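You operate a simulated robot arm through the tools that you are given. There is no shell and no other tool. Be economical: measure what you need, move in short steps, check, and stop when the job is done.

You run a simulated robot arm. Do the job below in one go: nothing can be reset, and whatever is moved stays where it is left.

## Task
Swap the cane stake in the yellow pot for the small trellis.
Fine: stake to the stake holder, trellis from the white pot; the plant clip goes in the stand drawer; shut it.

The check looks at the end state, three seconds after you hand in, the way a careful person would. Anything else that was tipped, shoved, dropped, spilled or broken makes it a failure.

## Robot
A 7-joint arm with a two-finger parallel gripper, fixed in place. Base frame: the origin is at the foot of the arm, x ahead of it, y to its left, z up; the work surface is at about z = 780. Units: mm, degrees, N and s.
With the tool pointing down near the work surface it reaches from about 340 to 780 mm from the base axis. Its first joint turns from -166.0 to 166.0 degrees. Payload 3.91 kg.
Tool frame: the origin (TCP) lies between the finger pads and is the grasp point; the fingertips stand 30 mm ahead of it; z points along the fingers, y is the line along which they close. The gripper opens to 110 mm. The fingers are 20 mm wide and 10 mm thick; the gripper's body (48 by 112 mm) begins 55 mm behind the TCP.
Orientation is told as [roll, pitch, yaw] about the base's x, y, z axes, in that order, counted from this pose: with the fingers straight down and closing along the base's y, the tool's x points along the base's -x, its y along +y and its z along -z.

## Interface
- The arm moves only by the tool apply_moves. Its argument "targets" is one flat list of numbers, 7 for each row, row after row: the shift along the tool's x, y, z in units of 30 mm (1.0 is 30 mm), then the turn, a rotation vector about the tool's x, y, z in units of 5 degrees (1.0 is 5 degrees), then the gripper command, from -1 (fully open) to 1 (shut), values between in proportion. In form: [dx, dy, dz, wx, wy, wz, claw, dx, dy, dz, wx, wy, wz, claw, ...]. A call has 1 to 12 rows; each row shifts and turns the commanded pose from where the row before left it, along the tool's axes as they then stand. A call with a number of a shift or a turn outside -1 to 1 is refused whole. Rows are played at 5 a second. More than 50 mm and 8.6 degrees between two rows, or a gripper value outside its range, and nothing of the call is played. Where a pose cannot be reached the arm comes as near as it can. A force on the tool above 40 N (or 10 N above the force at the start of the call, whichever is more), or a blocked arm, ends the call early, and 0.2 s more pass. Each finger travels about 153 mm/s and halts on what it meets, pressing with about 24 N; the grip force reading is that of the motor and also rises with nothing between the fingers. The clock runs only during rows and for 0.2 s after the last one: add rows that do not move to give the fingers time. The reply holds the time, the measured pose of the TCP, the force on the tool along the base axes, the opening and the grip force, in the units named above and with some noise.
- Cameras (640 x 400 px; columns grow to the right, rows downward): "scene" is fixed at [219.3, -649.2, 1418.9]; the picture's right is [0.83, -0.55, 0.00], its down [-0.48, -0.72, -0.51] and it looks along [0.28, 0.42, -0.86] (base axes); focal length 214 px, centre (320, 200). "wrist" rides on the gripper at [77, 7, -115] in the tool frame; the picture's right is [-0.09, 1.00, 0.00], its down [-0.80, -0.07, -0.59] and it looks along [-0.59, -0.05, 0.80] (tool axes); focal length 270 px, centre (320, 200). There is no depth. A picture from a camera that has moved, and an enlarged one, comes with that camera's place and axes in the base frame and with its lens.
- snapshot(camera): a new picture of that camera. No time passes.
- move_column(by): slides the trunk up (or, below 0, down) by that many mm; the arm rides with it, the base frame stays. It gives what a move gives, with no picture.
- close_up(camera, box): a new picture of the part [left, top, right, bottom] of that camera's present view, enlarged. No time passes.
- hand_in(): hands the job in; it is judged then, once.

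Work in short steps. Places have to be worked out from the pictures, the camera data and where the tool is seen: move nearer, look again, correct. Check each grasp and each placing, and mend what went wrong. You have 120 turns and 68 pictures in all, those below and enlarged ones among them. Open the gripper and draw the arm clear of the work before you hand the job in, unless the task says otherwise; then end with one line.

The tools are called as name(argument=value, ...) on one line, values as JSON. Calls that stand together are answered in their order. apply_moves: Moves the arm, as the interface text tells. Its arguments: {"type":"object","properties":{"targets":{"type":"array","items":{"type":"number"}}},"required":["targets"]} The other tools are called the same way: move_column (by) slides the trunk up or down; snapshot (camera) takes a picture; close_up (camera, box) takes an enlarged picture of a part of a camera's view; hand_in () hands the job in.

At the start:

```text
time_s: 0.0
eef_pos: [428.6, -229.9, 1207.2]
orientation: [-0.1, 0.0, 0.0]
force: [0.2, -0.2, -0.8]
opening: 110.2
finger_force: 0.1
trunk travel left (down, up): [-575.0, 35.0]
```

scene: 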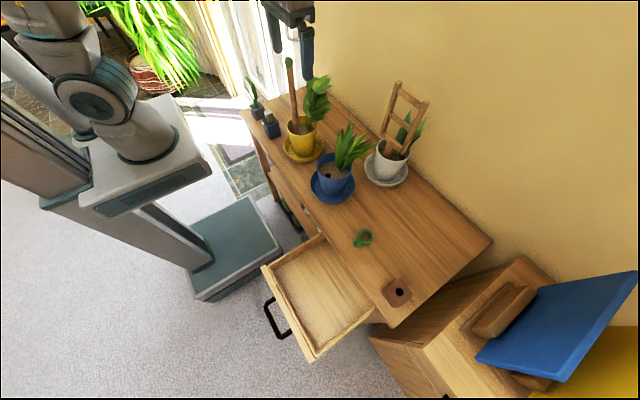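
wrist: 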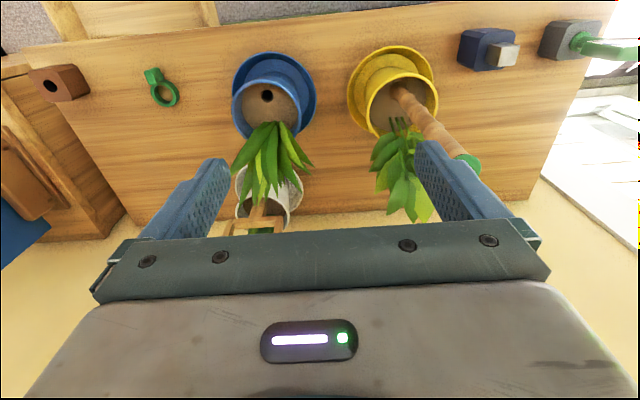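

The drawer stands open towards the robot (front near x≈160). The clip is near (460,-525), the stake holder near (425,-695), and the cane near (482,-105) with its top around z≈1118. I'll enlarge the key areas to see the details.

close_up(camera="scene", box=[240, 50, 440, 210])

close_up(camera="scene", box=[250, 210, 450, 370])

close_up(camera="wrist", box=[220, 40, 500, 240])

```text
2.50 times, centred on (340, 130) of scene
camera zoom: at [219.3, -649.2, 1418.9], right [0.83, -0.55, 0.0], down [-0.48, -0.72, -0.51], along [0.28, 0.42, -0.86], focal length 536 px, centre (270, 375)
```

zoom: 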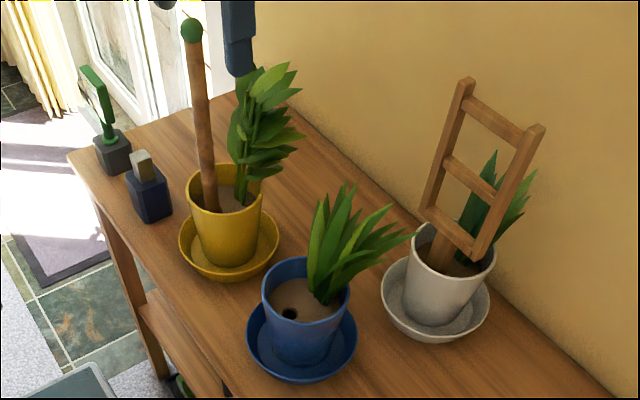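

```text
2.50 times, centred on (350, 290) of scene
camera zoom: at [219.3, -649.2, 1418.9], right [0.83, -0.55, 0.0], down [-0.48, -0.72, -0.51], along [0.28, 0.42, -0.86], focal length 536 px, centre (245, -25)
```

zoom: 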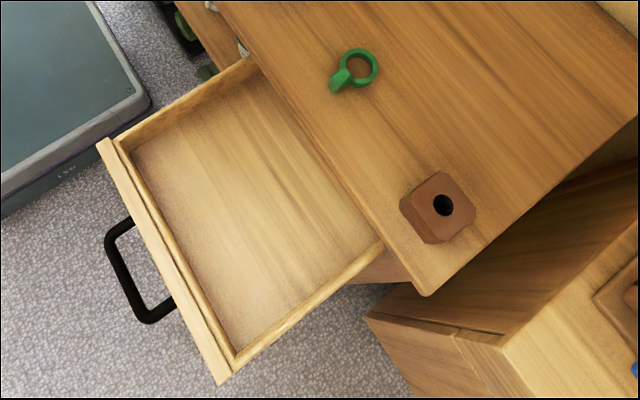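

```text
2.00 times, centred on (360, 140) of wrist
camera zoom: at [351.5, -224.4, 1322.2], right [0.09, 1.0, 0.0], down [0.8, -0.07, 0.59], along [0.59, -0.05, -0.8], focal length 541 px, centre (240, 320)
```

zoom: 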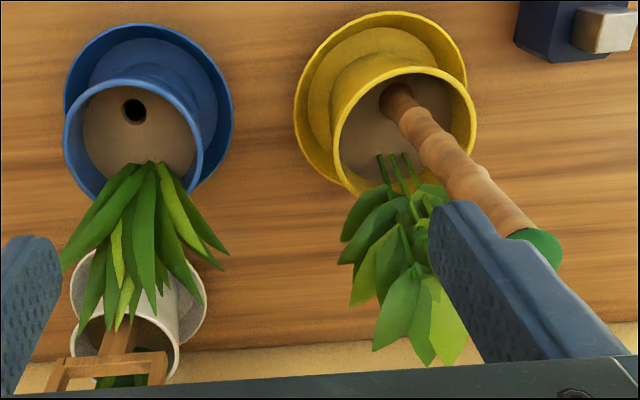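

I'll start with the clip, whose tab points towards −x. I'm moving above it at y≈−525 while coming down to z≈1000.

apply_moves(targets=[0, -1, 0.5, 0, 0, 0, -1, 0, -1, 0.7, 0, 0, 0, -1, 0, -1, 0.7, 0, 0, 0, -1, 0, -1, 0.7, 0, 0, 0, -1, 0, -1, 0.7, 0, 0, 0, -1, 0, -1, 0.7, 0, 0, 0, -1, 0, -1, 0.7, 0, 0, 0, -1, 0, -1, 0.7, 0, 0, 0, -1, 0, -1, 0.7, 0, 0, 0, -1, 0, -0.9, 0.7, 0, 0, 0, -1, 0, 0, 0, 0, 0, 0, -1])

snapshot(camera="wrist")

```text
time_s: 2.4
eef_pos: [429.2, -527.6, 1004.3]
orientation: [0.0, -0.1, 0.0]
force: [0.6, -0.2, 0.1]
opening: 109.9
finger_force: 0.1
trunk travel left (down, up): [-575.0, 35.0]
```

```text
62 pictures are left
camera wrist: at [351.2, -521.3, 1117.5], right [0.09, 1.0, 0.0], down [0.8, -0.07, 0.59], along [0.59, -0.05, -0.8], focal length 270 px, centre (320, 200)
```

wrist: 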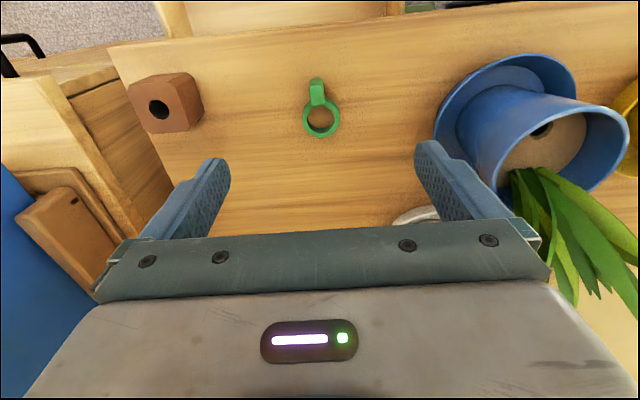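

The ring is near (470,-530) and its tab near (436,-531). I'm descending with the fingers either side of the tab.

apply_moves(targets=[-0.23, -0.11, 1, 0, 0, 0, -0.3, 0, 0, 1, 0, 0, 0, -0.3, 0, 0, 1, 0, 0, 0, -0.3, 0, 0, 1, 0, 0, 0, -0.3, 0, 0, 1, 0, 0, 0, -0.3, 0, 0, 0.8, 0, 0, 0, -0.3, 0, 0, 0, 0, 0, 0, -0.3])

snapshot(camera="wrist")

```text
time_s: 4.0
eef_pos: [435.4, -532.1, 828.9]
orientation: [0.0, 0.0, 0.0]
force: [-0.5, -0.1, -0.6]
opening: 71.2
finger_force: 0.1
trunk travel left (down, up): [-575.0, 35.0]
```

```text
61 pictures are left
camera wrist: at [358.4, -525.0, 943.4], right [0.09, 1.0, 0.0], down [0.8, -0.07, 0.59], along [0.59, -0.05, -0.8], focal length 270 px, centre (320, 200)
```

wrist: 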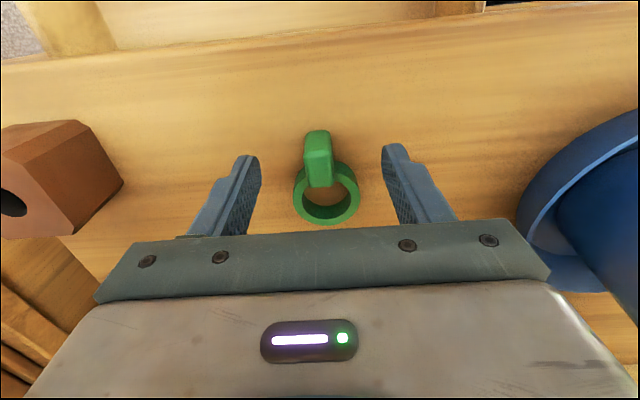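

The tab lies between the fingertips. I'm lowering 13 mm and closing on it.

apply_moves(targets=[0, 0, 0.43, 0, 0, 0, -0.3, 0, 0, 0, 0, 0, 0, 0.2, 0, 0, 0, 0, 0, 0, 1, 0, 0, 0, 0, 0, 0, 1, 0, 0, 0, 0, 0, 0, 1])

```text
time_s: 5.2
eef_pos: [434.7, -531.9, 816.4]
orientation: [0.1, 0.1, 0.0]
force: [-0.1, -0.4, -0.1]
opening: 15.1
finger_force: 24.1
trunk travel left (down, up): [-575.0, 35.0]
```

It has gripped at 15 mm opening. I'm lifting it and carrying it over the drawer near (260,-565).

apply_moves(targets=[0, 0, -1, 0, 0, 0, 1, 0, 0, -1, 0, 0, 0, 1, 0, 0, -1, 0, 0, 0, 1, 1, -0.2, 0, 0, 0, 0, 1, 1, -0.2, 0, 0, 0, 0, 1, 1, -0.2, 0, 0, 0, 0, 1, 1, -0.2, 0, 0, 0, 0, 1, 1, -0.2, 0, 0, 0, 0, 1, 0.8, -0.1, 0, 0, 0, 0, 1, 0, 0, 0, 0, 0, 0, 1])

snapshot(camera="scene")

snapshot(camera="wrist")

```text
time_s: 7.4
eef_pos: [261.8, -563.4, 906.8]
orientation: [0.0, 0.1, -0.1]
force: [-0.2, 0.7, -0.2]
opening: 15.0
finger_force: 23.5
trunk travel left (down, up): [-575.0, 35.0]
```

```text
60 pictures are left
```

scene: 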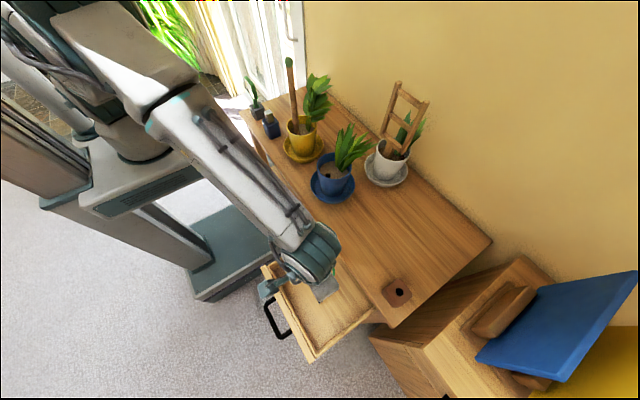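

```text
59 pictures are left
camera wrist: at [184.5, -557.5, 1021.5], right [0.09, 1.0, 0.0], down [0.8, -0.07, 0.59], along [0.59, -0.05, -0.8], focal length 270 px, centre (320, 200)
```

wrist: 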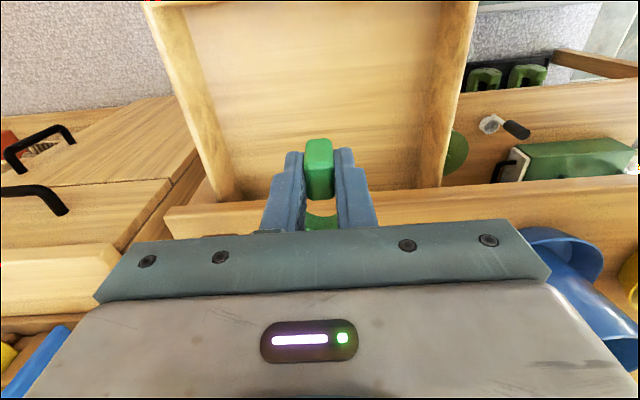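

The clip is held over the drawer, with clearance all round. I'm descending inside it step by step.

apply_moves(targets=[0.3, 0, 1, 0, 0, 0, 1, 0, 0, 1, 0, 0, 0, 1, 0, 0, 1, 0, 0, 0, 1, 0, 0, 1, 0, 0, 0, 1, 0, 0, 0.5, 0, 0, 0, 1, 0, 0, 0, 0, 0, 0, 1])

snapshot(camera="wrist")

```text
time_s: 8.8
eef_pos: [251.7, -562.6, 771.5]
orientation: [0.0, 0.0, 0.0]
force: [-0.3, -0.1, -1.0]
opening: 15.0
finger_force: 24.4
trunk travel left (down, up): [-575.0, 35.0]
```

```text
58 pictures are left
camera wrist: at [175.2, -557.5, 885.9], right [0.09, 1.0, 0.0], down [0.8, -0.07, 0.59], along [0.59, -0.05, -0.8], focal length 270 px, centre (320, 200)
```

wrist: 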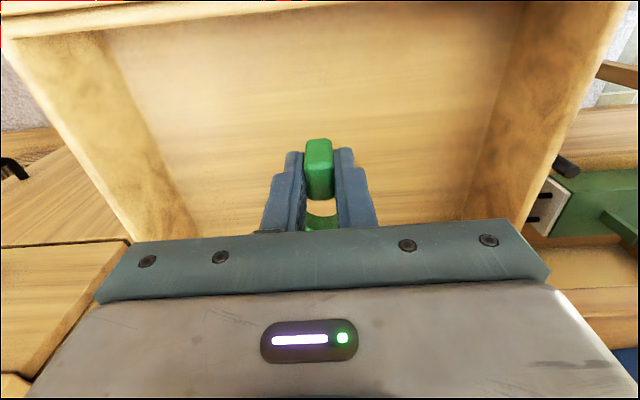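

The floor appears to be around z≈690. I'm going down in small steps, watching the force.

apply_moves(targets=[0, 0, 1, 0, 0, 0, 1, 0, 0, 0.3, 0, 0, 0, 1, 0, 0, 0, 0, 0, 0, 1])

close_up(camera="wrist", box=[220, 100, 420, 240])

```text
time_s: 9.6
eef_pos: [251.7, -563.3, 731.2]
orientation: [0.0, 0.0, 0.0]
force: [0.5, -0.3, -0.3]
opening: 14.8
finger_force: 23.7
trunk travel left (down, up): [-575.0, 35.0]
```

```text
2.86 times, centred on (320, 170) of wrist
camera zoom: at [175.5, -557.5, 847.0], right [0.09, 1.0, 0.0], down [0.8, -0.07, 0.59], along [0.59, -0.05, -0.8], focal length 772 px, centre (320, 286)
```

zoom: 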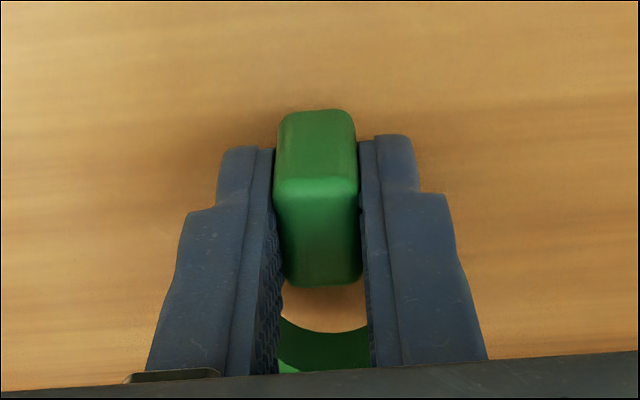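

Contact shadows show the floor is close. I'm continuing in 3 mm rows and watching the force.

apply_moves(targets=[0, 0, 0.2, 0, 0, 0, 1, 0, 0, 0.1, 0, 0, 0, 1, 0, 0, 0, 0, 0, 0, 1])

close_up(camera="wrist", box=[220, 100, 420, 240])

```text
time_s: 10.4
eef_pos: [252.7, -565.1, 722.6]
orientation: [0.0, 0.1, -0.1]
force: [0.5, 0.4, 0.6]
opening: 15.2
finger_force: 24.1
trunk travel left (down, up): [-575.0, 35.0]
```

```text
2.86 times, centred on (320, 170) of wrist
camera zoom: at [175.5, -557.7, 837.7], right [0.09, 1.0, 0.0], down [0.8, -0.07, 0.59], along [0.59, -0.05, -0.8], focal length 772 px, centre (320, 286)
```

zoom: 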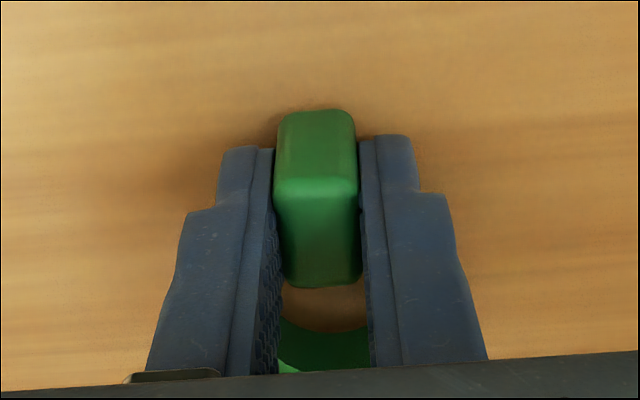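

apply_moves(targets=[0, 0, 0.15, 0, 0, 0, 1, 0, 0, 0.1, 0, 0, 0, 1, 0, 0, 0.1, 0, 0, 0, 1, 0, 0, 0, 0, 0, 0, 1])

```text
time_s: 11.4
eef_pos: [252.0, -563.9, 713.8]
orientation: [-0.2, -0.1, 0.0]
force: [0.7, 1.1, 23.2]
opening: 15.1
finger_force: 24.2
trunk travel left (down, up): [-575.0, 35.0]
```

It has touched the floor (23 N), so I'm easing off, opening and lifting clear.

apply_moves(targets=[0, 0, -0.08, 0, 0, 0, 1, 0, 0, 0, 0, 0, 0, 0.5, 0, 0, 0, 0, 0, 0, 0.3, 0, 0, 0, 0, 0, 0, 0.3, 0, 0, -1, 0, 0, 0, 0.3, 0, 0, -1, 0, 0, 0, 0.3, 0, 0, -1, 0, 0, 0, 0.3, 0, 0, -1, 0, 0, 0, 0.3, 0, 0, -1, 0, 0, 0, 0.3, 0, 0, -1, 0, 0, 0, 0.3, 0, 0, 0, 0, 0, 0, 0.3])

snapshot(camera="wrist")

```text
time_s: 13.8
eef_pos: [252.4, -564.6, 895.4]
orientation: [0.0, 0.0, 0.0]
force: [0.1, -0.1, 0.1]
opening: 38.5
finger_force: 0.0
trunk travel left (down, up): [-575.0, 35.0]
```

```text
55 pictures are left
camera wrist: at [175.1, -557.8, 1010.3], right [0.09, 1.0, 0.0], down [0.8, -0.07, 0.59], along [0.59, -0.05, -0.8], focal length 270 px, centre (320, 200)
```

wrist: 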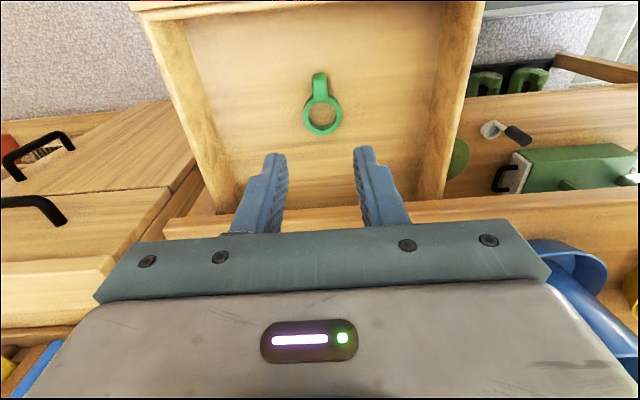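

The clip is lying in the drawer. I'm going out in front of the handle (x≈70) with the fingers shut, then down to the handle's height.

apply_moves(targets=[1, 0, 0, 0, 0, 0, 1, 1, 0, 0, 0, 0, 0, 1, 1, 0, 0, 0, 0, 0, 1, 1, 0, 0, 0, 0, 0, 1, 1, 0, 0, 0, 0, 0, 1, 1, 0, 0, 0, 0, 0, 1, 0.5, 0, 0, 0, 0, 0, 1, 0, 0, 0, 0, 0, 0, 1])

snapshot(camera="wrist")

close_up(camera="scene", box=[200, 220, 360, 380])

```text
time_s: 15.6
eef_pos: [57.8, -564.5, 896.0]
orientation: [0.0, 0.0, 0.0]
force: [-0.1, -0.2, 0.6]
opening: 0.1
finger_force: 23.8
trunk travel left (down, up): [-575.0, 35.0]
```

```text
54 pictures are left
camera wrist: at [-19.9, -557.9, 1010.5], right [0.09, 1.0, 0.0], down [0.8, -0.07, 0.59], along [0.59, -0.05, -0.8], focal length 270 px, centre (320, 200)
```

wrist: 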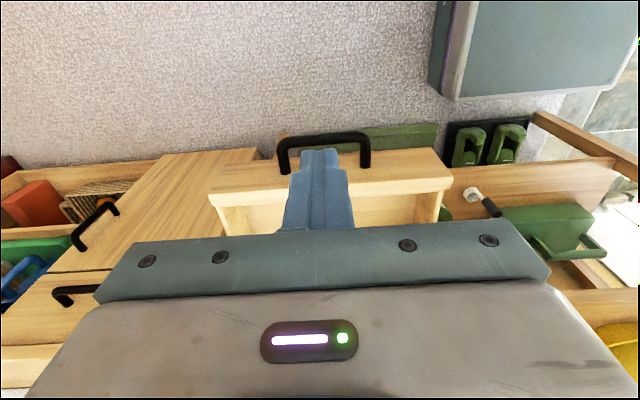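

```text
2.50 times, centred on (280, 300) of scene
camera zoom: at [219.3, -649.2, 1418.9], right [0.83, -0.55, 0.0], down [-0.48, -0.72, -0.51], along [0.28, 0.42, -0.86], focal length 536 px, centre (420, -50)
```

zoom: 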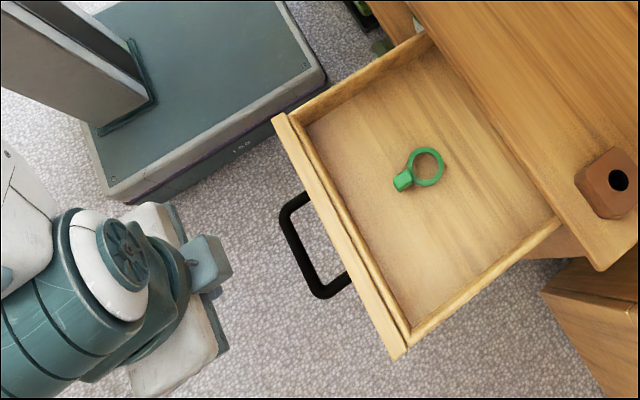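

The handle bar is at about x≈110, z≈700. I'm lowering in front of it.

apply_moves(targets=[0, 0, 1, 0, 0, 0, 1, 0, 0, 1, 0, 0, 0, 1, 0, 0, 1, 0, 0, 0, 1, 0, 0, 1, 0, 0, 0, 1, 0, 0, 1, 0, 0, 0, 1, 0, 0, 1, 0, 0, 0, 1, 0, 0, 0.3, 0, 0, 0, 1, 0, 0, 0, 0, 0, 0, 1])

close_up(camera="wrist", box=[160, 40, 480, 240])

close_up(camera="scene", box=[200, 220, 360, 380])

```text
time_s: 17.4
eef_pos: [58.9, -563.8, 707.1]
orientation: [0.0, -0.1, 0.1]
force: [-1.2, 0.1, -0.1]
opening: 0.0
finger_force: 24.0
trunk travel left (down, up): [-575.0, 35.0]
```

```text
2.00 times, centred on (320, 140) of wrist
camera zoom: at [-19.4, -557.7, 821.3], right [0.09, 1.0, 0.0], down [0.8, -0.07, 0.59], along [0.59, -0.05, -0.8], focal length 541 px, centre (320, 320)
```

zoom: 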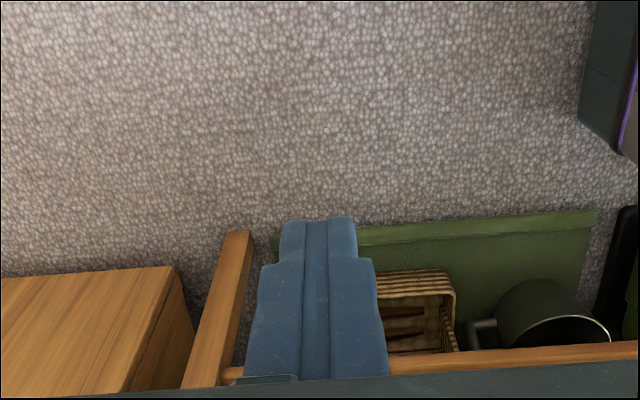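

```text
2.50 times, centred on (280, 300) of scene
camera zoom: at [219.3, -649.2, 1418.9], right [0.83, -0.55, 0.0], down [-0.48, -0.72, -0.51], along [0.28, 0.42, -0.86], focal length 536 px, centre (420, -50)
```

zoom: 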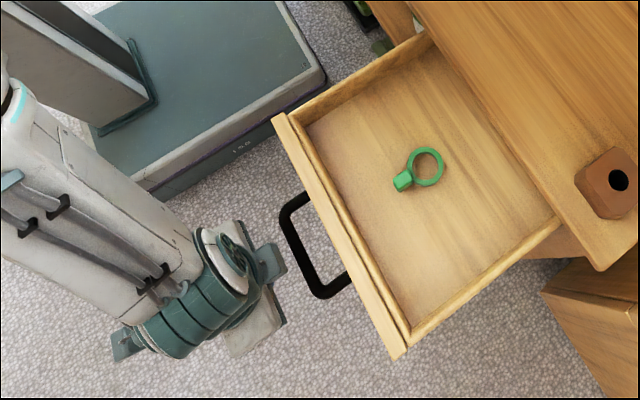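

It's aligned, so I'm pushing the handle in +x.

apply_moves(targets=[-1, 0, 0, 0, 0, 0, 1, -0.5, 0, 0, 0, 0, 0, 1, -0.5, 0, 0, 0, 0, 0, 1, -0.5, 0, 0, 0, 0, 0, 1, -0.5, 0, 0, 0, 0, 0, 1, -0.5, 0, 0, 0, 0, 0, 1, -0.5, 0, 0, 0, 0, 0, 1, -0.5, 0, 0, 0, 0, 0, 1, 0, 0, 0, 0, 0, 0, 1])

close_up(camera="scene", box=[200, 220, 360, 380])

```text
time_s: 19.4
eef_pos: [194.4, -565.5, 706.9]
orientation: [0.0, -0.1, 0.0]
force: [-0.2, 0.1, 0.9]
opening: 0.0
finger_force: 24.1
trunk travel left (down, up): [-575.0, 35.0]
```

```text
2.50 times, centred on (280, 300) of scene
camera zoom: at [219.3, -649.2, 1418.9], right [0.83, -0.55, 0.0], down [-0.48, -0.72, -0.51], along [0.28, 0.42, -0.86], focal length 536 px, centre (420, -50)
```

zoom: 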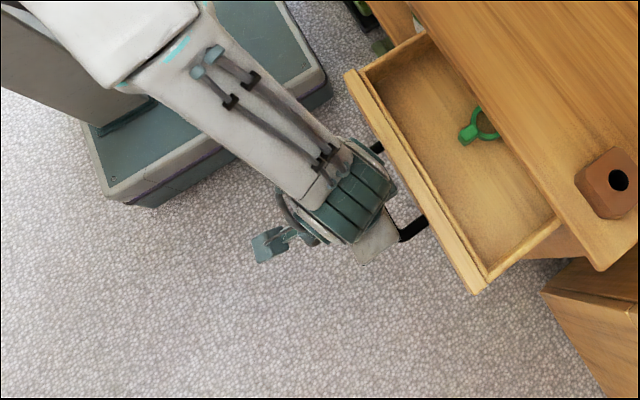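

The drawer is moving in and the clip rides along with it. I'm pushing on until it is seated.

apply_moves(targets=[-0.5, 0, 0, 0, 0, 0, 1, -0.5, 0, 0, 0, 0, 0, 1, -0.5, 0, 0, 0, 0, 0, 1, -0.5, 0, 0, 0, 0, 0, 1, -0.5, 0, 0, 0, 0, 0, 1, -0.5, 0, 0, 0, 0, 0, 1, -0.5, 0, 0, 0, 0, 0, 1, -0.4, 0, 0, 0, 0, 0, 1, -0.3, 0, 0, 0, 0, 0, 1, -0.2, 0, 0, 0, 0, 0, 1, 0, 0, 0, 0, 0, 0, 1])

close_up(camera="scene", box=[240, 200, 400, 360])

```text
time_s: 21.8
eef_pos: [324.0, -563.0, 706.8]
orientation: [0.1, 0.0, 0.0]
force: [0.0, 0.9, 0.0]
opening: 0.0
finger_force: 24.0
trunk travel left (down, up): [-575.0, 35.0]
```

```text
2.50 times, centred on (320, 280) of scene
camera zoom: at [219.3, -649.2, 1418.9], right [0.83, -0.55, 0.0], down [-0.48, -0.72, -0.51], along [0.28, 0.42, -0.86], focal length 536 px, centre (320, 0)
```

zoom: 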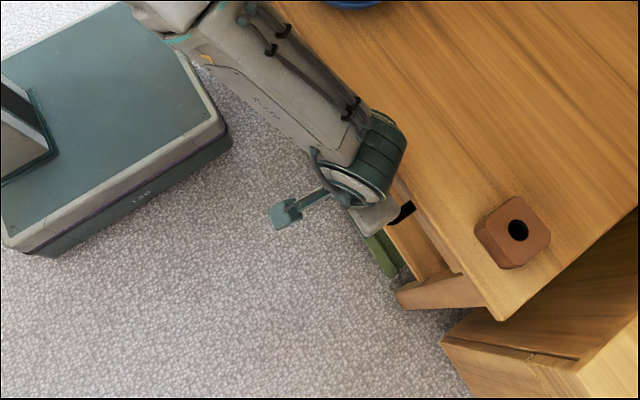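

The drawer front is nearly under the top, with no end-stop force yet. I'm continuing gently.

apply_moves(targets=[-0.2, 0, 0, 0, 0, 0, 1, -0.2, 0, 0, 0, 0, 0, 1, -0.2, 0, 0, 0, 0, 0, 1, -0.2, 0, 0, 0, 0, 0, 1, 0, 0, 0, 0, 0, 0, 1])

```text
time_s: 22.5
eef_pos: [326.3, -563.7, 705.6]
orientation: [0.3, 0.7, 0.0]
force: [-26.2, 1.7, 10.2]
opening: 0.0
finger_force: 23.4
trunk travel left (down, up): [-575.0, 35.0]
stopped in row 3: the force on the tool passed its limit (the readings are from after the stop); the commanded pose is now the measured one
```

The end stop is reached (26 N), so the drawer is shut. I'm backing off and rising.

apply_moves(targets=[1, 0, 0, 0, 0, 0, 1, 1, 0, 0, 0, 0, 0, 1, 1, 0, 0, 0, 0, 0, 1, 0.5, 0, -1, 0, 0, 0, 1, 0, 0, -1, 0, 0, 0, 1, 0, 0, -1, 0, 0, 0, 1, 0, 0, -1, 0, 0, 0, 1, 0, 0, -1, 0, 0, 0, 1, 0, 0, -1, 0, 0, 0, 1, 0, 0, -1, 0, 0, 0, 1, 0, 0, -1, 0, 0, 0, 1, 0, 0, 0, 0, 0, 0, 1])

snapshot(camera="wrist")

```text
time_s: 25.1
eef_pos: [229.3, -565.5, 945.9]
orientation: [0.4, 0.6, 0.3]
force: [0.5, 0.3, -0.6]
opening: 0.0
finger_force: 23.8
trunk travel left (down, up): [-575.0, 35.0]
```

```text
48 pictures are left
camera wrist: at [154.3, -559.2, 1060.7], right [0.09, 1.0, 0.01], down [0.81, -0.07, 0.59], along [0.58, -0.05, -0.81], focal length 270 px, centre (320, 200)
```

wrist: 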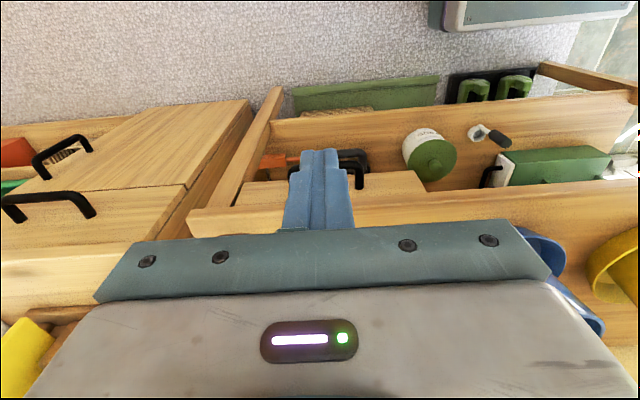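

I'll zoom in to confirm the drawer is flush.

close_up(camera="wrist", box=[180, 110, 480, 240])

```text
2.13 times, centred on (330, 175) of wrist
camera zoom: at [154.3, -559.2, 1060.7], right [0.09, 1.0, 0.01], down [0.81, -0.07, 0.59], along [0.58, -0.05, -0.81], focal length 577 px, centre (299, 253)
```

zoom: 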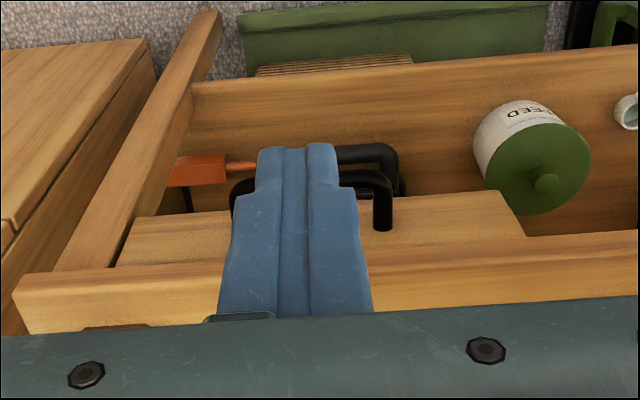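

It's shut. Next is the cane: I'm straightening the tool, rising and moving towards it, staying at x≈230–380.

apply_moves(targets=[0, 1, -0.8, 0.08, -0.12, 0.06, 0, 0, 1, -0.8, 0, 0, 0, 0, 0, 1, -0.8, 0, 0, 0, 0, 0, 1, -0.8, 0, 0, 0, 0, 0, 1, -0.8, 0, 0, 0, 0, 0, 1, -0.8, 0, 0, 0, 0, -0.4, 1, -0.8, 0, 0, 0, 0, -0.4, 1, -0.8, 0, 0, 0, 0, -0.4, 1, -0.8, 0, 0, 0, 0, -0.4, 1, -0.8, 0, 0, 0, 0, -0.4, 1, 0, 0, 0, 0, 0, -0.4, 0.6, 0, 0, 0, 0, 0])

snapshot(camera="wrist")

snapshot(camera="scene")

```text
time_s: 27.7
eef_pos: [303.7, -217.6, 1184.7]
orientation: [0.1, 0.0, -0.1]
force: [-0.1, 0.7, -0.2]
opening: 55.3
finger_force: 0.1
trunk travel left (down, up): [-575.0, 35.0]
```

```text
46 pictures are left
camera wrist: at [226.2, -209.7, 1299.9], right [0.09, 1.0, 0.0], down [0.8, -0.07, 0.59], along [0.59, -0.05, -0.8], focal length 270 px, centre (320, 200)
```

wrist: 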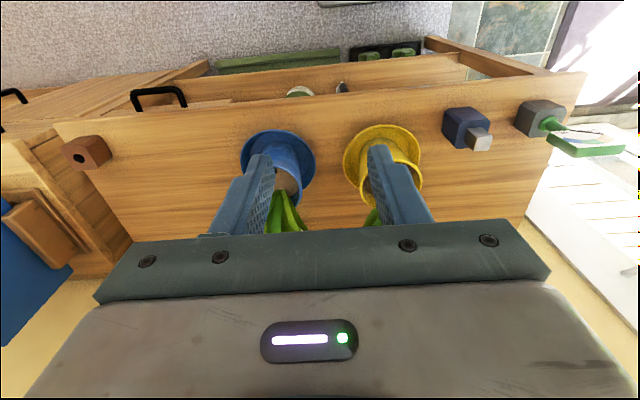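

```text
45 pictures are left
```

scene: 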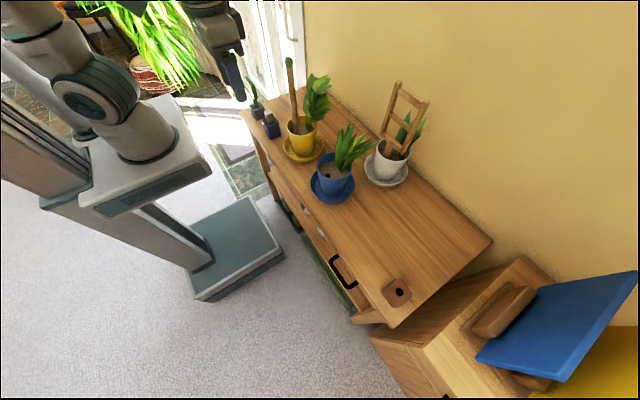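

The drawer reads shut in the scene view too. The cane is near (479,-105), so I'm lining up in y with the gripper open, about 100 mm in front of it, for a close look.

apply_moves(targets=[-0.5, 1, 0, 0, 0, 0, -0.6, -0.5, 1, 0, 0, 0, 0, -0.6, -0.5, 1, 0.2, 0, 0, 0, -0.6, -0.5, 0.73, 0.2, 0, 0, 0, -0.6, 0, 0, 0, 0, 0, 0, -0.6])

snapshot(camera="wrist")

close_up(camera="scene", box=[230, 30, 390, 130])

```text
time_s: 28.9
eef_pos: [363.6, -105.3, 1173.3]
orientation: [0.1, 0.0, -0.1]
force: [1.0, 0.3, -1.5]
opening: 88.0
finger_force: 0.0
trunk travel left (down, up): [-575.0, 35.0]
```

```text
44 pictures are left
camera wrist: at [286.7, -98.1, 1287.7], right [0.09, 1.0, 0.0], down [0.8, -0.07, 0.59], along [0.59, -0.05, -0.8], focal length 270 px, centre (320, 200)
```

wrist: 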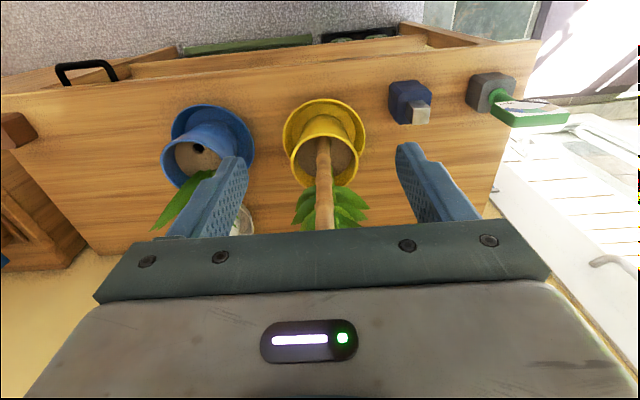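

```text
4.00 times, centred on (310, 80) of scene
camera zoom: at [219.3, -649.2, 1418.9], right [0.83, -0.55, 0.0], down [-0.48, -0.72, -0.51], along [0.28, 0.42, -0.86], focal length 858 px, centre (360, 680)
```

zoom: 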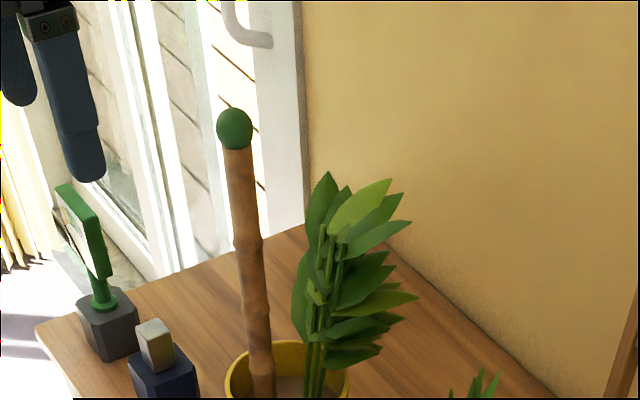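

The cane is vertical at about (484,-110), and its ball top is at z≈1133. I'm rising, moving over it, then down to TCP z≈1085.

apply_moves(targets=[-0.8, -0.15, -1, 0, 0, 0, -0.6, -0.8, 0, 0, 0, 0, 0, -0.6, -0.8, 0, 0, 0, 0, 0, -0.6, -0.8, 0, 0, 0, 0, 0, -0.6, -0.8, 0, 0, 0, 0, 0, -0.6, 0, 0, 0, 0, 0, 0, -0.6])

snapshot(camera="wrist")

close_up(camera="scene", box=[230, 10, 390, 130])

```text
time_s: 30.3
eef_pos: [484.8, -110.5, 1203.6]
orientation: [0.0, 0.0, -0.2]
force: [-0.5, -0.1, -0.1]
opening: 88.1
finger_force: 0.1
trunk travel left (down, up): [-575.0, 35.0]
```

```text
42 pictures are left
camera wrist: at [407.0, -103.4, 1318.1], right [0.09, 1.0, 0.0], down [0.8, -0.07, 0.59], along [0.59, -0.05, -0.8], focal length 270 px, centre (320, 200)
```

wrist: 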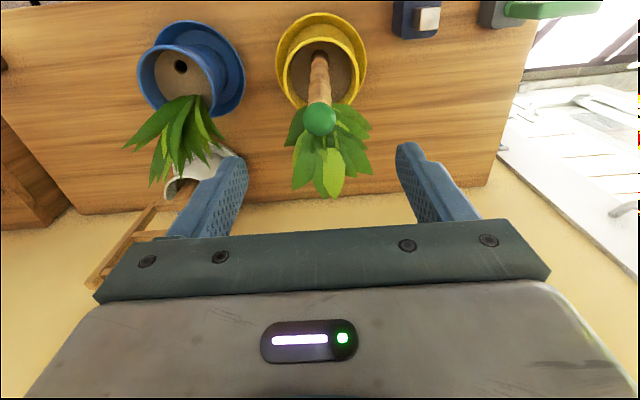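

```text
3.33 times, centred on (310, 70) of scene
camera zoom: at [219.3, -649.2, 1418.9], right [0.83, -0.55, 0.0], down [-0.48, -0.72, -0.51], along [0.28, 0.42, -0.86], focal length 715 px, centre (353, 633)
```

zoom: 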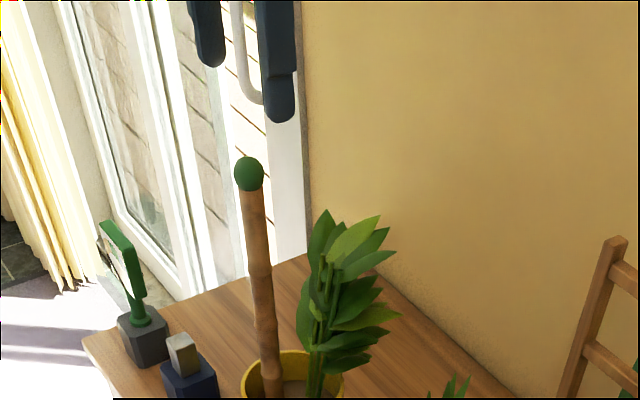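

The ball sits at about (478,-109). I'm shifting 6 mm back and descending to z≈1085.

apply_moves(targets=[0.2, 0.03, 0.5, 0, 0, 0, -0.6, 0, 0, 0.8, 0, 0, 0, -0.6, 0, 0, 0.8, 0, 0, 0, -0.6, 0, 0, 0.8, 0, 0, 0, -0.6, 0, 0, 0.6, 0, 0, 0, -0.6, 0, 0, 0.45, 0, 0, 0, -0.6, 0, 0, 0, 0, 0, 0, -0.6])

snapshot(camera="wrist")

close_up(camera="scene", box=[230, 10, 390, 130])

```text
time_s: 31.9
eef_pos: [478.4, -108.3, 1084.0]
orientation: [0.0, 0.0, -0.2]
force: [-0.1, -0.1, 0.7]
opening: 88.1
finger_force: 0.1
trunk travel left (down, up): [-575.0, 35.0]
```

```text
40 pictures are left
camera wrist: at [400.2, -102.0, 1198.8], right [0.09, 1.0, 0.0], down [0.8, -0.07, 0.59], along [0.59, -0.05, -0.8], focal length 270 px, centre (320, 200)
```

wrist: 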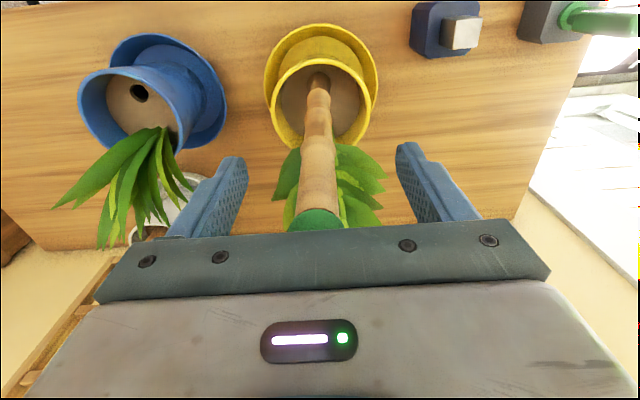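

```text
3.33 times, centred on (310, 70) of scene
camera zoom: at [219.3, -649.2, 1418.9], right [0.83, -0.55, 0.0], down [-0.48, -0.72, -0.51], along [0.28, 0.42, -0.86], focal length 715 px, centre (353, 633)
```

zoom: 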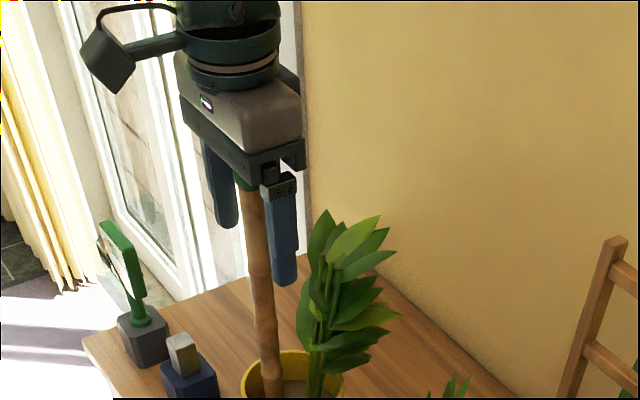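

The cane is between the fingers just below its ball and nothing touches. I'm closing.

apply_moves(targets=[0, 0, -0.1, 0, 0, 0, 0.2, 0, 0, 0, 0, 0, 0, 0.5, 0, 0, 0, 0, 0, 0, 1, 0, 0, 0, 0, 0, 0, 1, 0, 0, 0, 0, 0, 0, 1])

close_up(camera="scene", box=[230, 10, 390, 130])

```text
time_s: 33.1
eef_pos: [477.1, -108.7, 1088.2]
orientation: [-0.1, 0.1, -0.2]
force: [0.6, 1.3, -0.1]
opening: 18.0
finger_force: 23.9
trunk travel left (down, up): [-575.0, 35.0]
```

```text
3.33 times, centred on (310, 70) of scene
camera zoom: at [219.3, -649.2, 1418.9], right [0.83, -0.55, 0.0], down [-0.48, -0.72, -0.51], along [0.28, 0.42, -0.86], focal length 715 px, centre (353, 633)
```

zoom: 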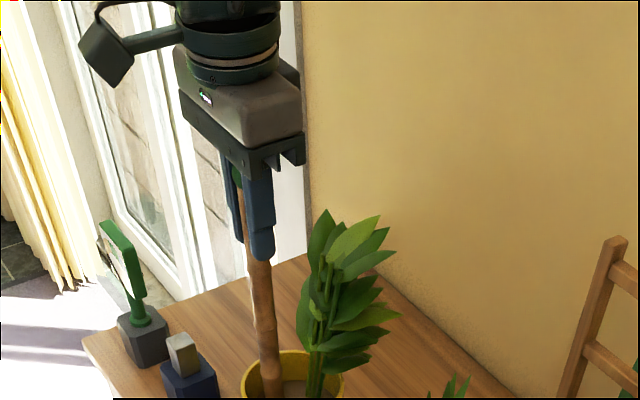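

It has gripped at 18 mm. I'm pulling straight up.

apply_moves(targets=[0, 0, -0.5, 0, 0, 0, 1, 0, 0, -0.5, 0, 0, 0, 1, 0, 0, -0.5, 0, 0, 0, 1, 0, 0, -0.7, 0, 0, 0, 1, 0, 0, -0.7, 0, 0, 0, 1, 0, 0, -0.7, 0, 0, 0, 1, 0, 0, 0, 0, 0, 0, 1])

snapshot(camera="wrist")

close_up(camera="scene", box=[230, 0, 390, 160])

```text
time_s: 34.7
eef_pos: [477.3, -108.6, 1195.9]
orientation: [-0.1, 0.0, -0.2]
force: [-0.1, 0.6, -0.7]
opening: 17.9
finger_force: 24.1
trunk travel left (down, up): [-575.0, 35.0]
```

```text
37 pictures are left
camera wrist: at [400.7, -101.0, 1310.7], right [0.09, 1.0, 0.0], down [0.8, -0.07, 0.59], along [0.59, -0.05, -0.8], focal length 270 px, centre (320, 200)
```

wrist: 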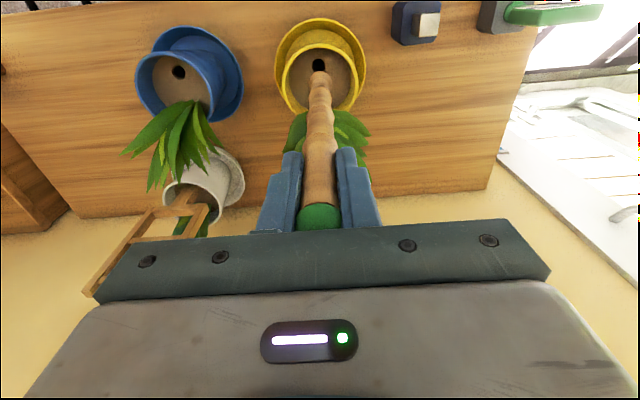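

```text
2.50 times, centred on (310, 80) of scene
camera zoom: at [219.3, -649.2, 1418.9], right [0.83, -0.55, 0.0], down [-0.48, -0.72, -0.51], along [0.28, 0.42, -0.86], focal length 536 px, centre (345, 500)
```

zoom: 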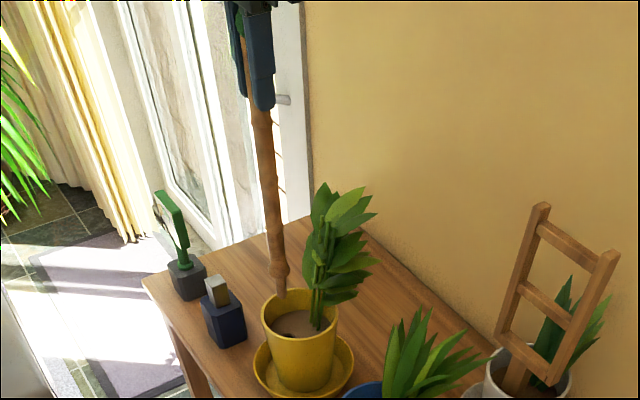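

The cane is out, with its tip about 258 mm below the TCP. I'm drawing back to x≈395 and then carrying it across towards the holder.

apply_moves(targets=[0.9, 0, 0, 0, 0, 0, 1, 0.9, 0, 0, 0, 0, 0, 1, 0.9, -0.3, 0, 0, 0, 0, 1, 0, -1, 0, 0, 0, 0, 1, 0, -1, 0, 0, 0, 0, 1, 0, -1, 0, 0, 0, 0, 1, 0, -1, 0, 0, 0, 0, 1, 0, -1, 0, 0, 0, 0, 1, 0, -1, 0, 0, 0, 0, 1, 0, -1, 0, 0, 0, 0, 1, 0, -1, 0, 0, 0, 0, 1, 0, -1, 0, 0, 0, 0, 1])

apply_moves(targets=[0, -1, 0, 0, 0, 0, 1, 0, -1, 0, 0, 0, 0, 1, 0, -1, 0, 0, 0, 0, 1, 0, -1, 0, 0, 0, 0, 1, 0, -1, 0, 0, 0, 0, 1, 0, -1, 0, 0, 0, 0, 1, 0, -1, 0, 0, 0, 0, 1, 0, -1, 0, 0, 0, 0, 1, 0, 0, 0, 0, 0, 0, 1])

snapshot(camera="wrist")

snapshot(camera="scene")

```text
time_s: 37.3
eef_pos: [395.3, -388.0, 1196.2]
orientation: [-0.1, 0.1, 0.0]
force: [0.0, -0.1, -0.8]
opening: 17.7
finger_force: 23.9
trunk travel left (down, up): [-575.0, 35.0]
```

```text
time_s: 39.3
eef_pos: [383.4, -603.6, 1183.7]
orientation: [0.0, 0.0, -0.1]
force: [-0.7, 0.7, -0.5]
opening: 17.6
finger_force: 24.6
out of reach, approached as far as the arm can: row 7, 8
trunk travel left (down, up): [-575.0, 35.0]
```

```text
35 pictures are left
camera wrist: at [306.4, -597.5, 1299.2], right [0.09, 1.0, 0.0], down [0.8, -0.07, 0.59], along [0.59, -0.05, -0.8], focal length 270 px, centre (320, 200)
```

wrist: 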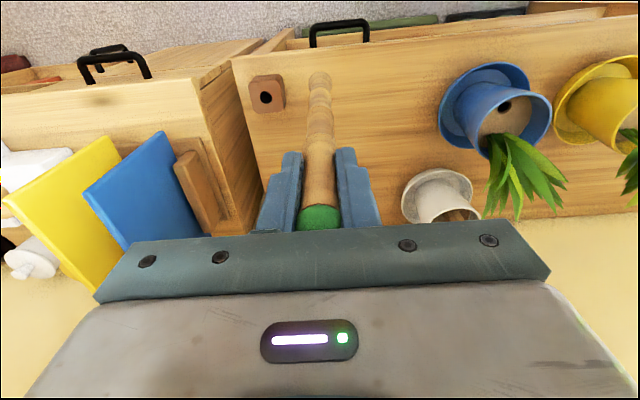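

```text
34 pictures are left
```

scene: 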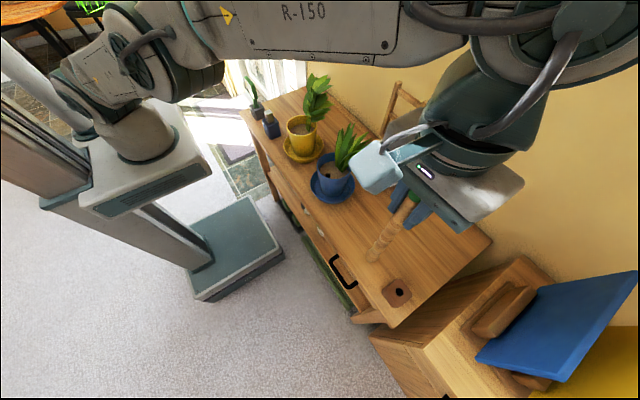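

A straight-down tool only reaches about 715 mm at this height, and the holder is at about 816 mm. I need the cane gripped with the tool tilted outward, so I'm taking it back to the yellow pot's hole to regrasp it.

apply_moves(targets=[0, 1, -0.4, 0, 0, 0, 1, 0, 1, 0, 0, 0, 0, 1, 0, 1, 0, 0, 0, 0, 1, 0, 1, 0, 0, 0, 0, 1, 0, 1, 0, 0, 0, 0, 1, 0, 1, 0, 0, 0, 0, 1, 0, 1, 0, 0, 0, 0, 1, 0, 1, 0, 0, 0, 0, 1, 0, 1, 0, 0, 0, 0, 1, 0, 1, 0, 0, 0, 0, 1, 0, 1, 0, 0, 0, 0, 1, 0, 0, 0, 0, 0, 0, 1])

```text
time_s: 41.9
eef_pos: [384.9, -275.2, 1198.8]
orientation: [0.0, 0.0, -0.2]
force: [0.1, 0.9, -1.6]
opening: 17.8
finger_force: 23.9
trunk travel left (down, up): [-575.0, 35.0]
```

apply_moves(targets=[0, 1, 0, 0, 0, 0, 1, 0, 1, 0, 0, 0, 0, 1, 0, 1, 0, 0, 0, 0, 1, 0, 1, 0, 0, 0, 0, 1, 0, 1, 0, 0, 0, 0, 1, -0.7, 0.54, 0, 0, 0, 0, 1, -0.8, 0, 0, 0, 0, 0, 1, -0.8, 0, 0, 0, 0, 0, 1, -0.78, 0, 0, 0, 0, 0, 1, 0, 0, 0, 0, 0, 0, 1])

close_up(camera="wrist", box=[240, 0, 400, 120])

close_up(camera="scene", box=[230, 30, 390, 160])

```text
time_s: 44.1
eef_pos: [477.0, -108.8, 1197.4]
orientation: [0.0, 0.0, -0.1]
force: [-0.5, -0.5, -1.0]
opening: 17.4
finger_force: 23.5
trunk travel left (down, up): [-575.0, 35.0]
```

```text
3.33 times, centred on (320, 60) of wrist
camera zoom: at [399.9, -102.0, 1312.4], right [0.09, 1.0, 0.0], down [0.8, -0.07, 0.59], along [0.59, -0.05, -0.8], focal length 901 px, centre (320, 667)
```

zoom: 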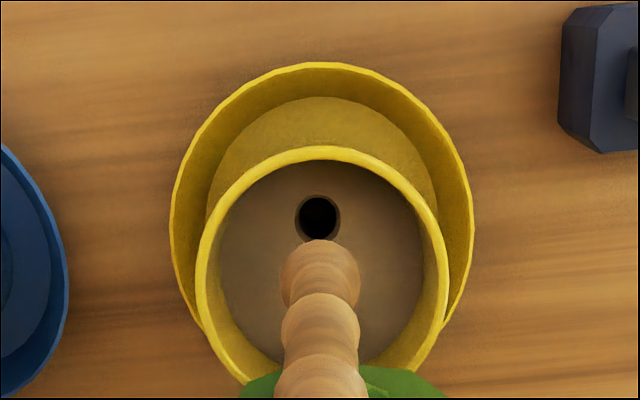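

```text
3.08 times, centred on (310, 95) of scene
camera zoom: at [219.3, -649.2, 1418.9], right [0.83, -0.55, 0.0], down [-0.48, -0.72, -0.51], along [0.28, 0.42, -0.86], focal length 660 px, centre (351, 523)
```

zoom: 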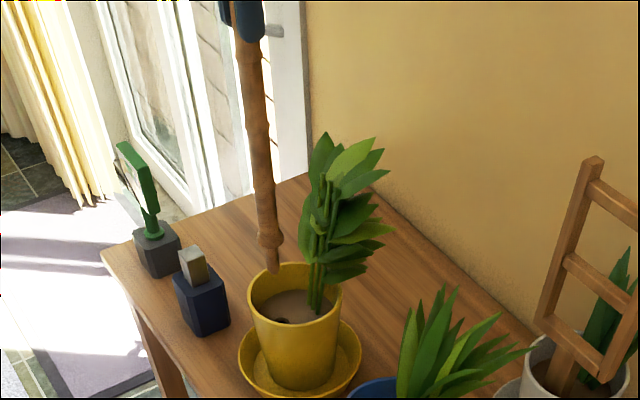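

The pose matches the extraction pose, so I'm lowering the cane back into its hole.

apply_moves(targets=[-0.01, 0, 0.6, 0, 0, 0, 1, 0, 0, 0.6, 0, 0, 0, 1, 0, 0, 0.5, 0, 0, 0, 1, 0, 0, 0.5, 0, 0, 0, 1, 0, 0, 0.5, 0, 0, 0, 1, 0, 0, 0.5, 0, 0, 0, 1, 0, 0, 0.35, 0, 0, 0, 1, 0, 0, 0, 0, 0, 0, 1])

close_up(camera="scene", box=[230, 30, 390, 160])

```text
time_s: 45.9
eef_pos: [476.8, -109.0, 1090.9]
orientation: [-0.1, 0.0, -0.2]
force: [0.0, -0.2, -0.2]
opening: 17.7
finger_force: 23.8
trunk travel left (down, up): [-575.0, 35.0]
```

```text
3.08 times, centred on (310, 95) of scene
camera zoom: at [219.3, -649.2, 1418.9], right [0.83, -0.55, 0.0], down [-0.48, -0.72, -0.51], along [0.28, 0.42, -0.86], focal length 660 px, centre (351, 523)
```

zoom: 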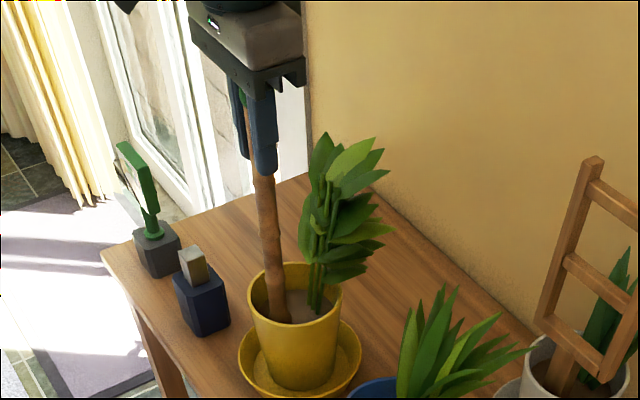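

The cane is reseated. I'm releasing, rising clear, and backing off to reorient.

apply_moves(targets=[0, 0, 0.05, 0, 0, 0, 0.5, 0, 0, 0, 0, 0, 0, 0, 0, 0, 0, 0, 0, 0, -0.1, 0, 0, 0, 0, 0, 0, -0.1, 0, 0, -0.8, 0, 0, 0, -0.1, 0, 0, -1, 0, 0, 0, -0.1, 0, 0, -1, 0, 0, 0, -0.1, 0, 0, -1, 0, 0, 0, -0.1, 1, 0, 0, 0, 0, 0, -0.1, 1, 0.5, 0, 0, 0, 0, -0.1, 1, 0.5, 0, 0, 0, 0, -0.1, 0, 0, 0, 0, 0, 0, -0.1])

apply_moves(targets=[0, 0, 0, 0, 0, 1, -0.1, 0, 0, 0, 0, 0, 1, -0.1, 0, 0, 0, 0, 0, 1, -0.1, 0, 0, 0, 0, 0, 1, -0.1, 0, 0, 0, 0, 0, 1, -0.1, 0, 0, 0, 0, 0, 1, -0.1, 0, 0, 0, 0, 0, 1, -0.1, 0, 0, 0, 0, 0, 1, -0.1, 0, 0, 0, 0, 0, 0, -0.1])

apply_moves(targets=[0, 0, 0, 0, -1, 0, -0.1, 0, 0, 0, 0, -1, 0, -0.1, 0, 0, 0, 0, -1, 0, -0.1, 0, 0, 0, 0, -1, 0, -0.1, 0, 0, 0, 0, -1, 0, -0.1, 0, 0, 0, 0, -1, 0, -0.1, 0, 0, 0, 0, 0, 0, -0.1])

snapshot(camera="wrist")

snapshot(camera="scene")

```text
time_s: 48.5
eef_pos: [388.0, -77.9, 1200.6]
orientation: [0.0, 0.0, -0.2]
force: [0.2, -0.1, 0.5]
opening: 60.3
finger_force: 0.1
trunk travel left (down, up): [-575.0, 35.0]
```

```text
time_s: 50.5
eef_pos: [388.0, -79.1, 1203.4]
orientation: [0.1, 0.0, -40.2]
force: [-0.7, -0.3, -0.3]
opening: 60.2
finger_force: 0.0
trunk travel left (down, up): [-575.0, 35.0]
```

```text
time_s: 52.1
eef_pos: [387.5, -78.8, 1203.0]
orientation: [0.0, -29.9, -40.2]
force: [0.0, -0.4, 0.2]
opening: 60.6
finger_force: 0.1
trunk travel left (down, up): [-575.0, 35.0]
```

```text
30 pictures are left
camera wrist: at [297.1, 6.8, 1264.1], right [0.7, 0.71, 0.04], down [0.26, -0.31, 0.92], along [0.67, -0.63, -0.4], focal length 270 px, centre (320, 200)
```

wrist: 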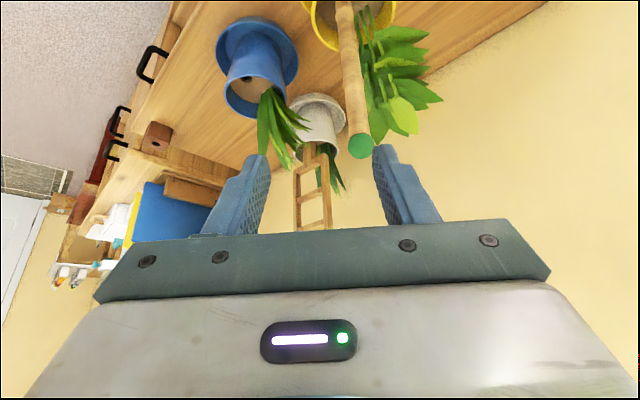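

```text
29 pictures are left
```

scene: 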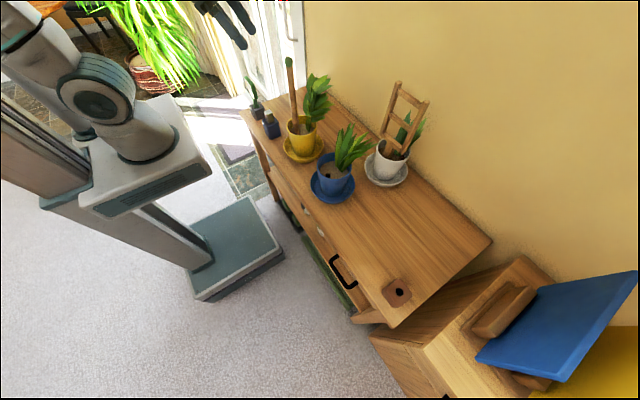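

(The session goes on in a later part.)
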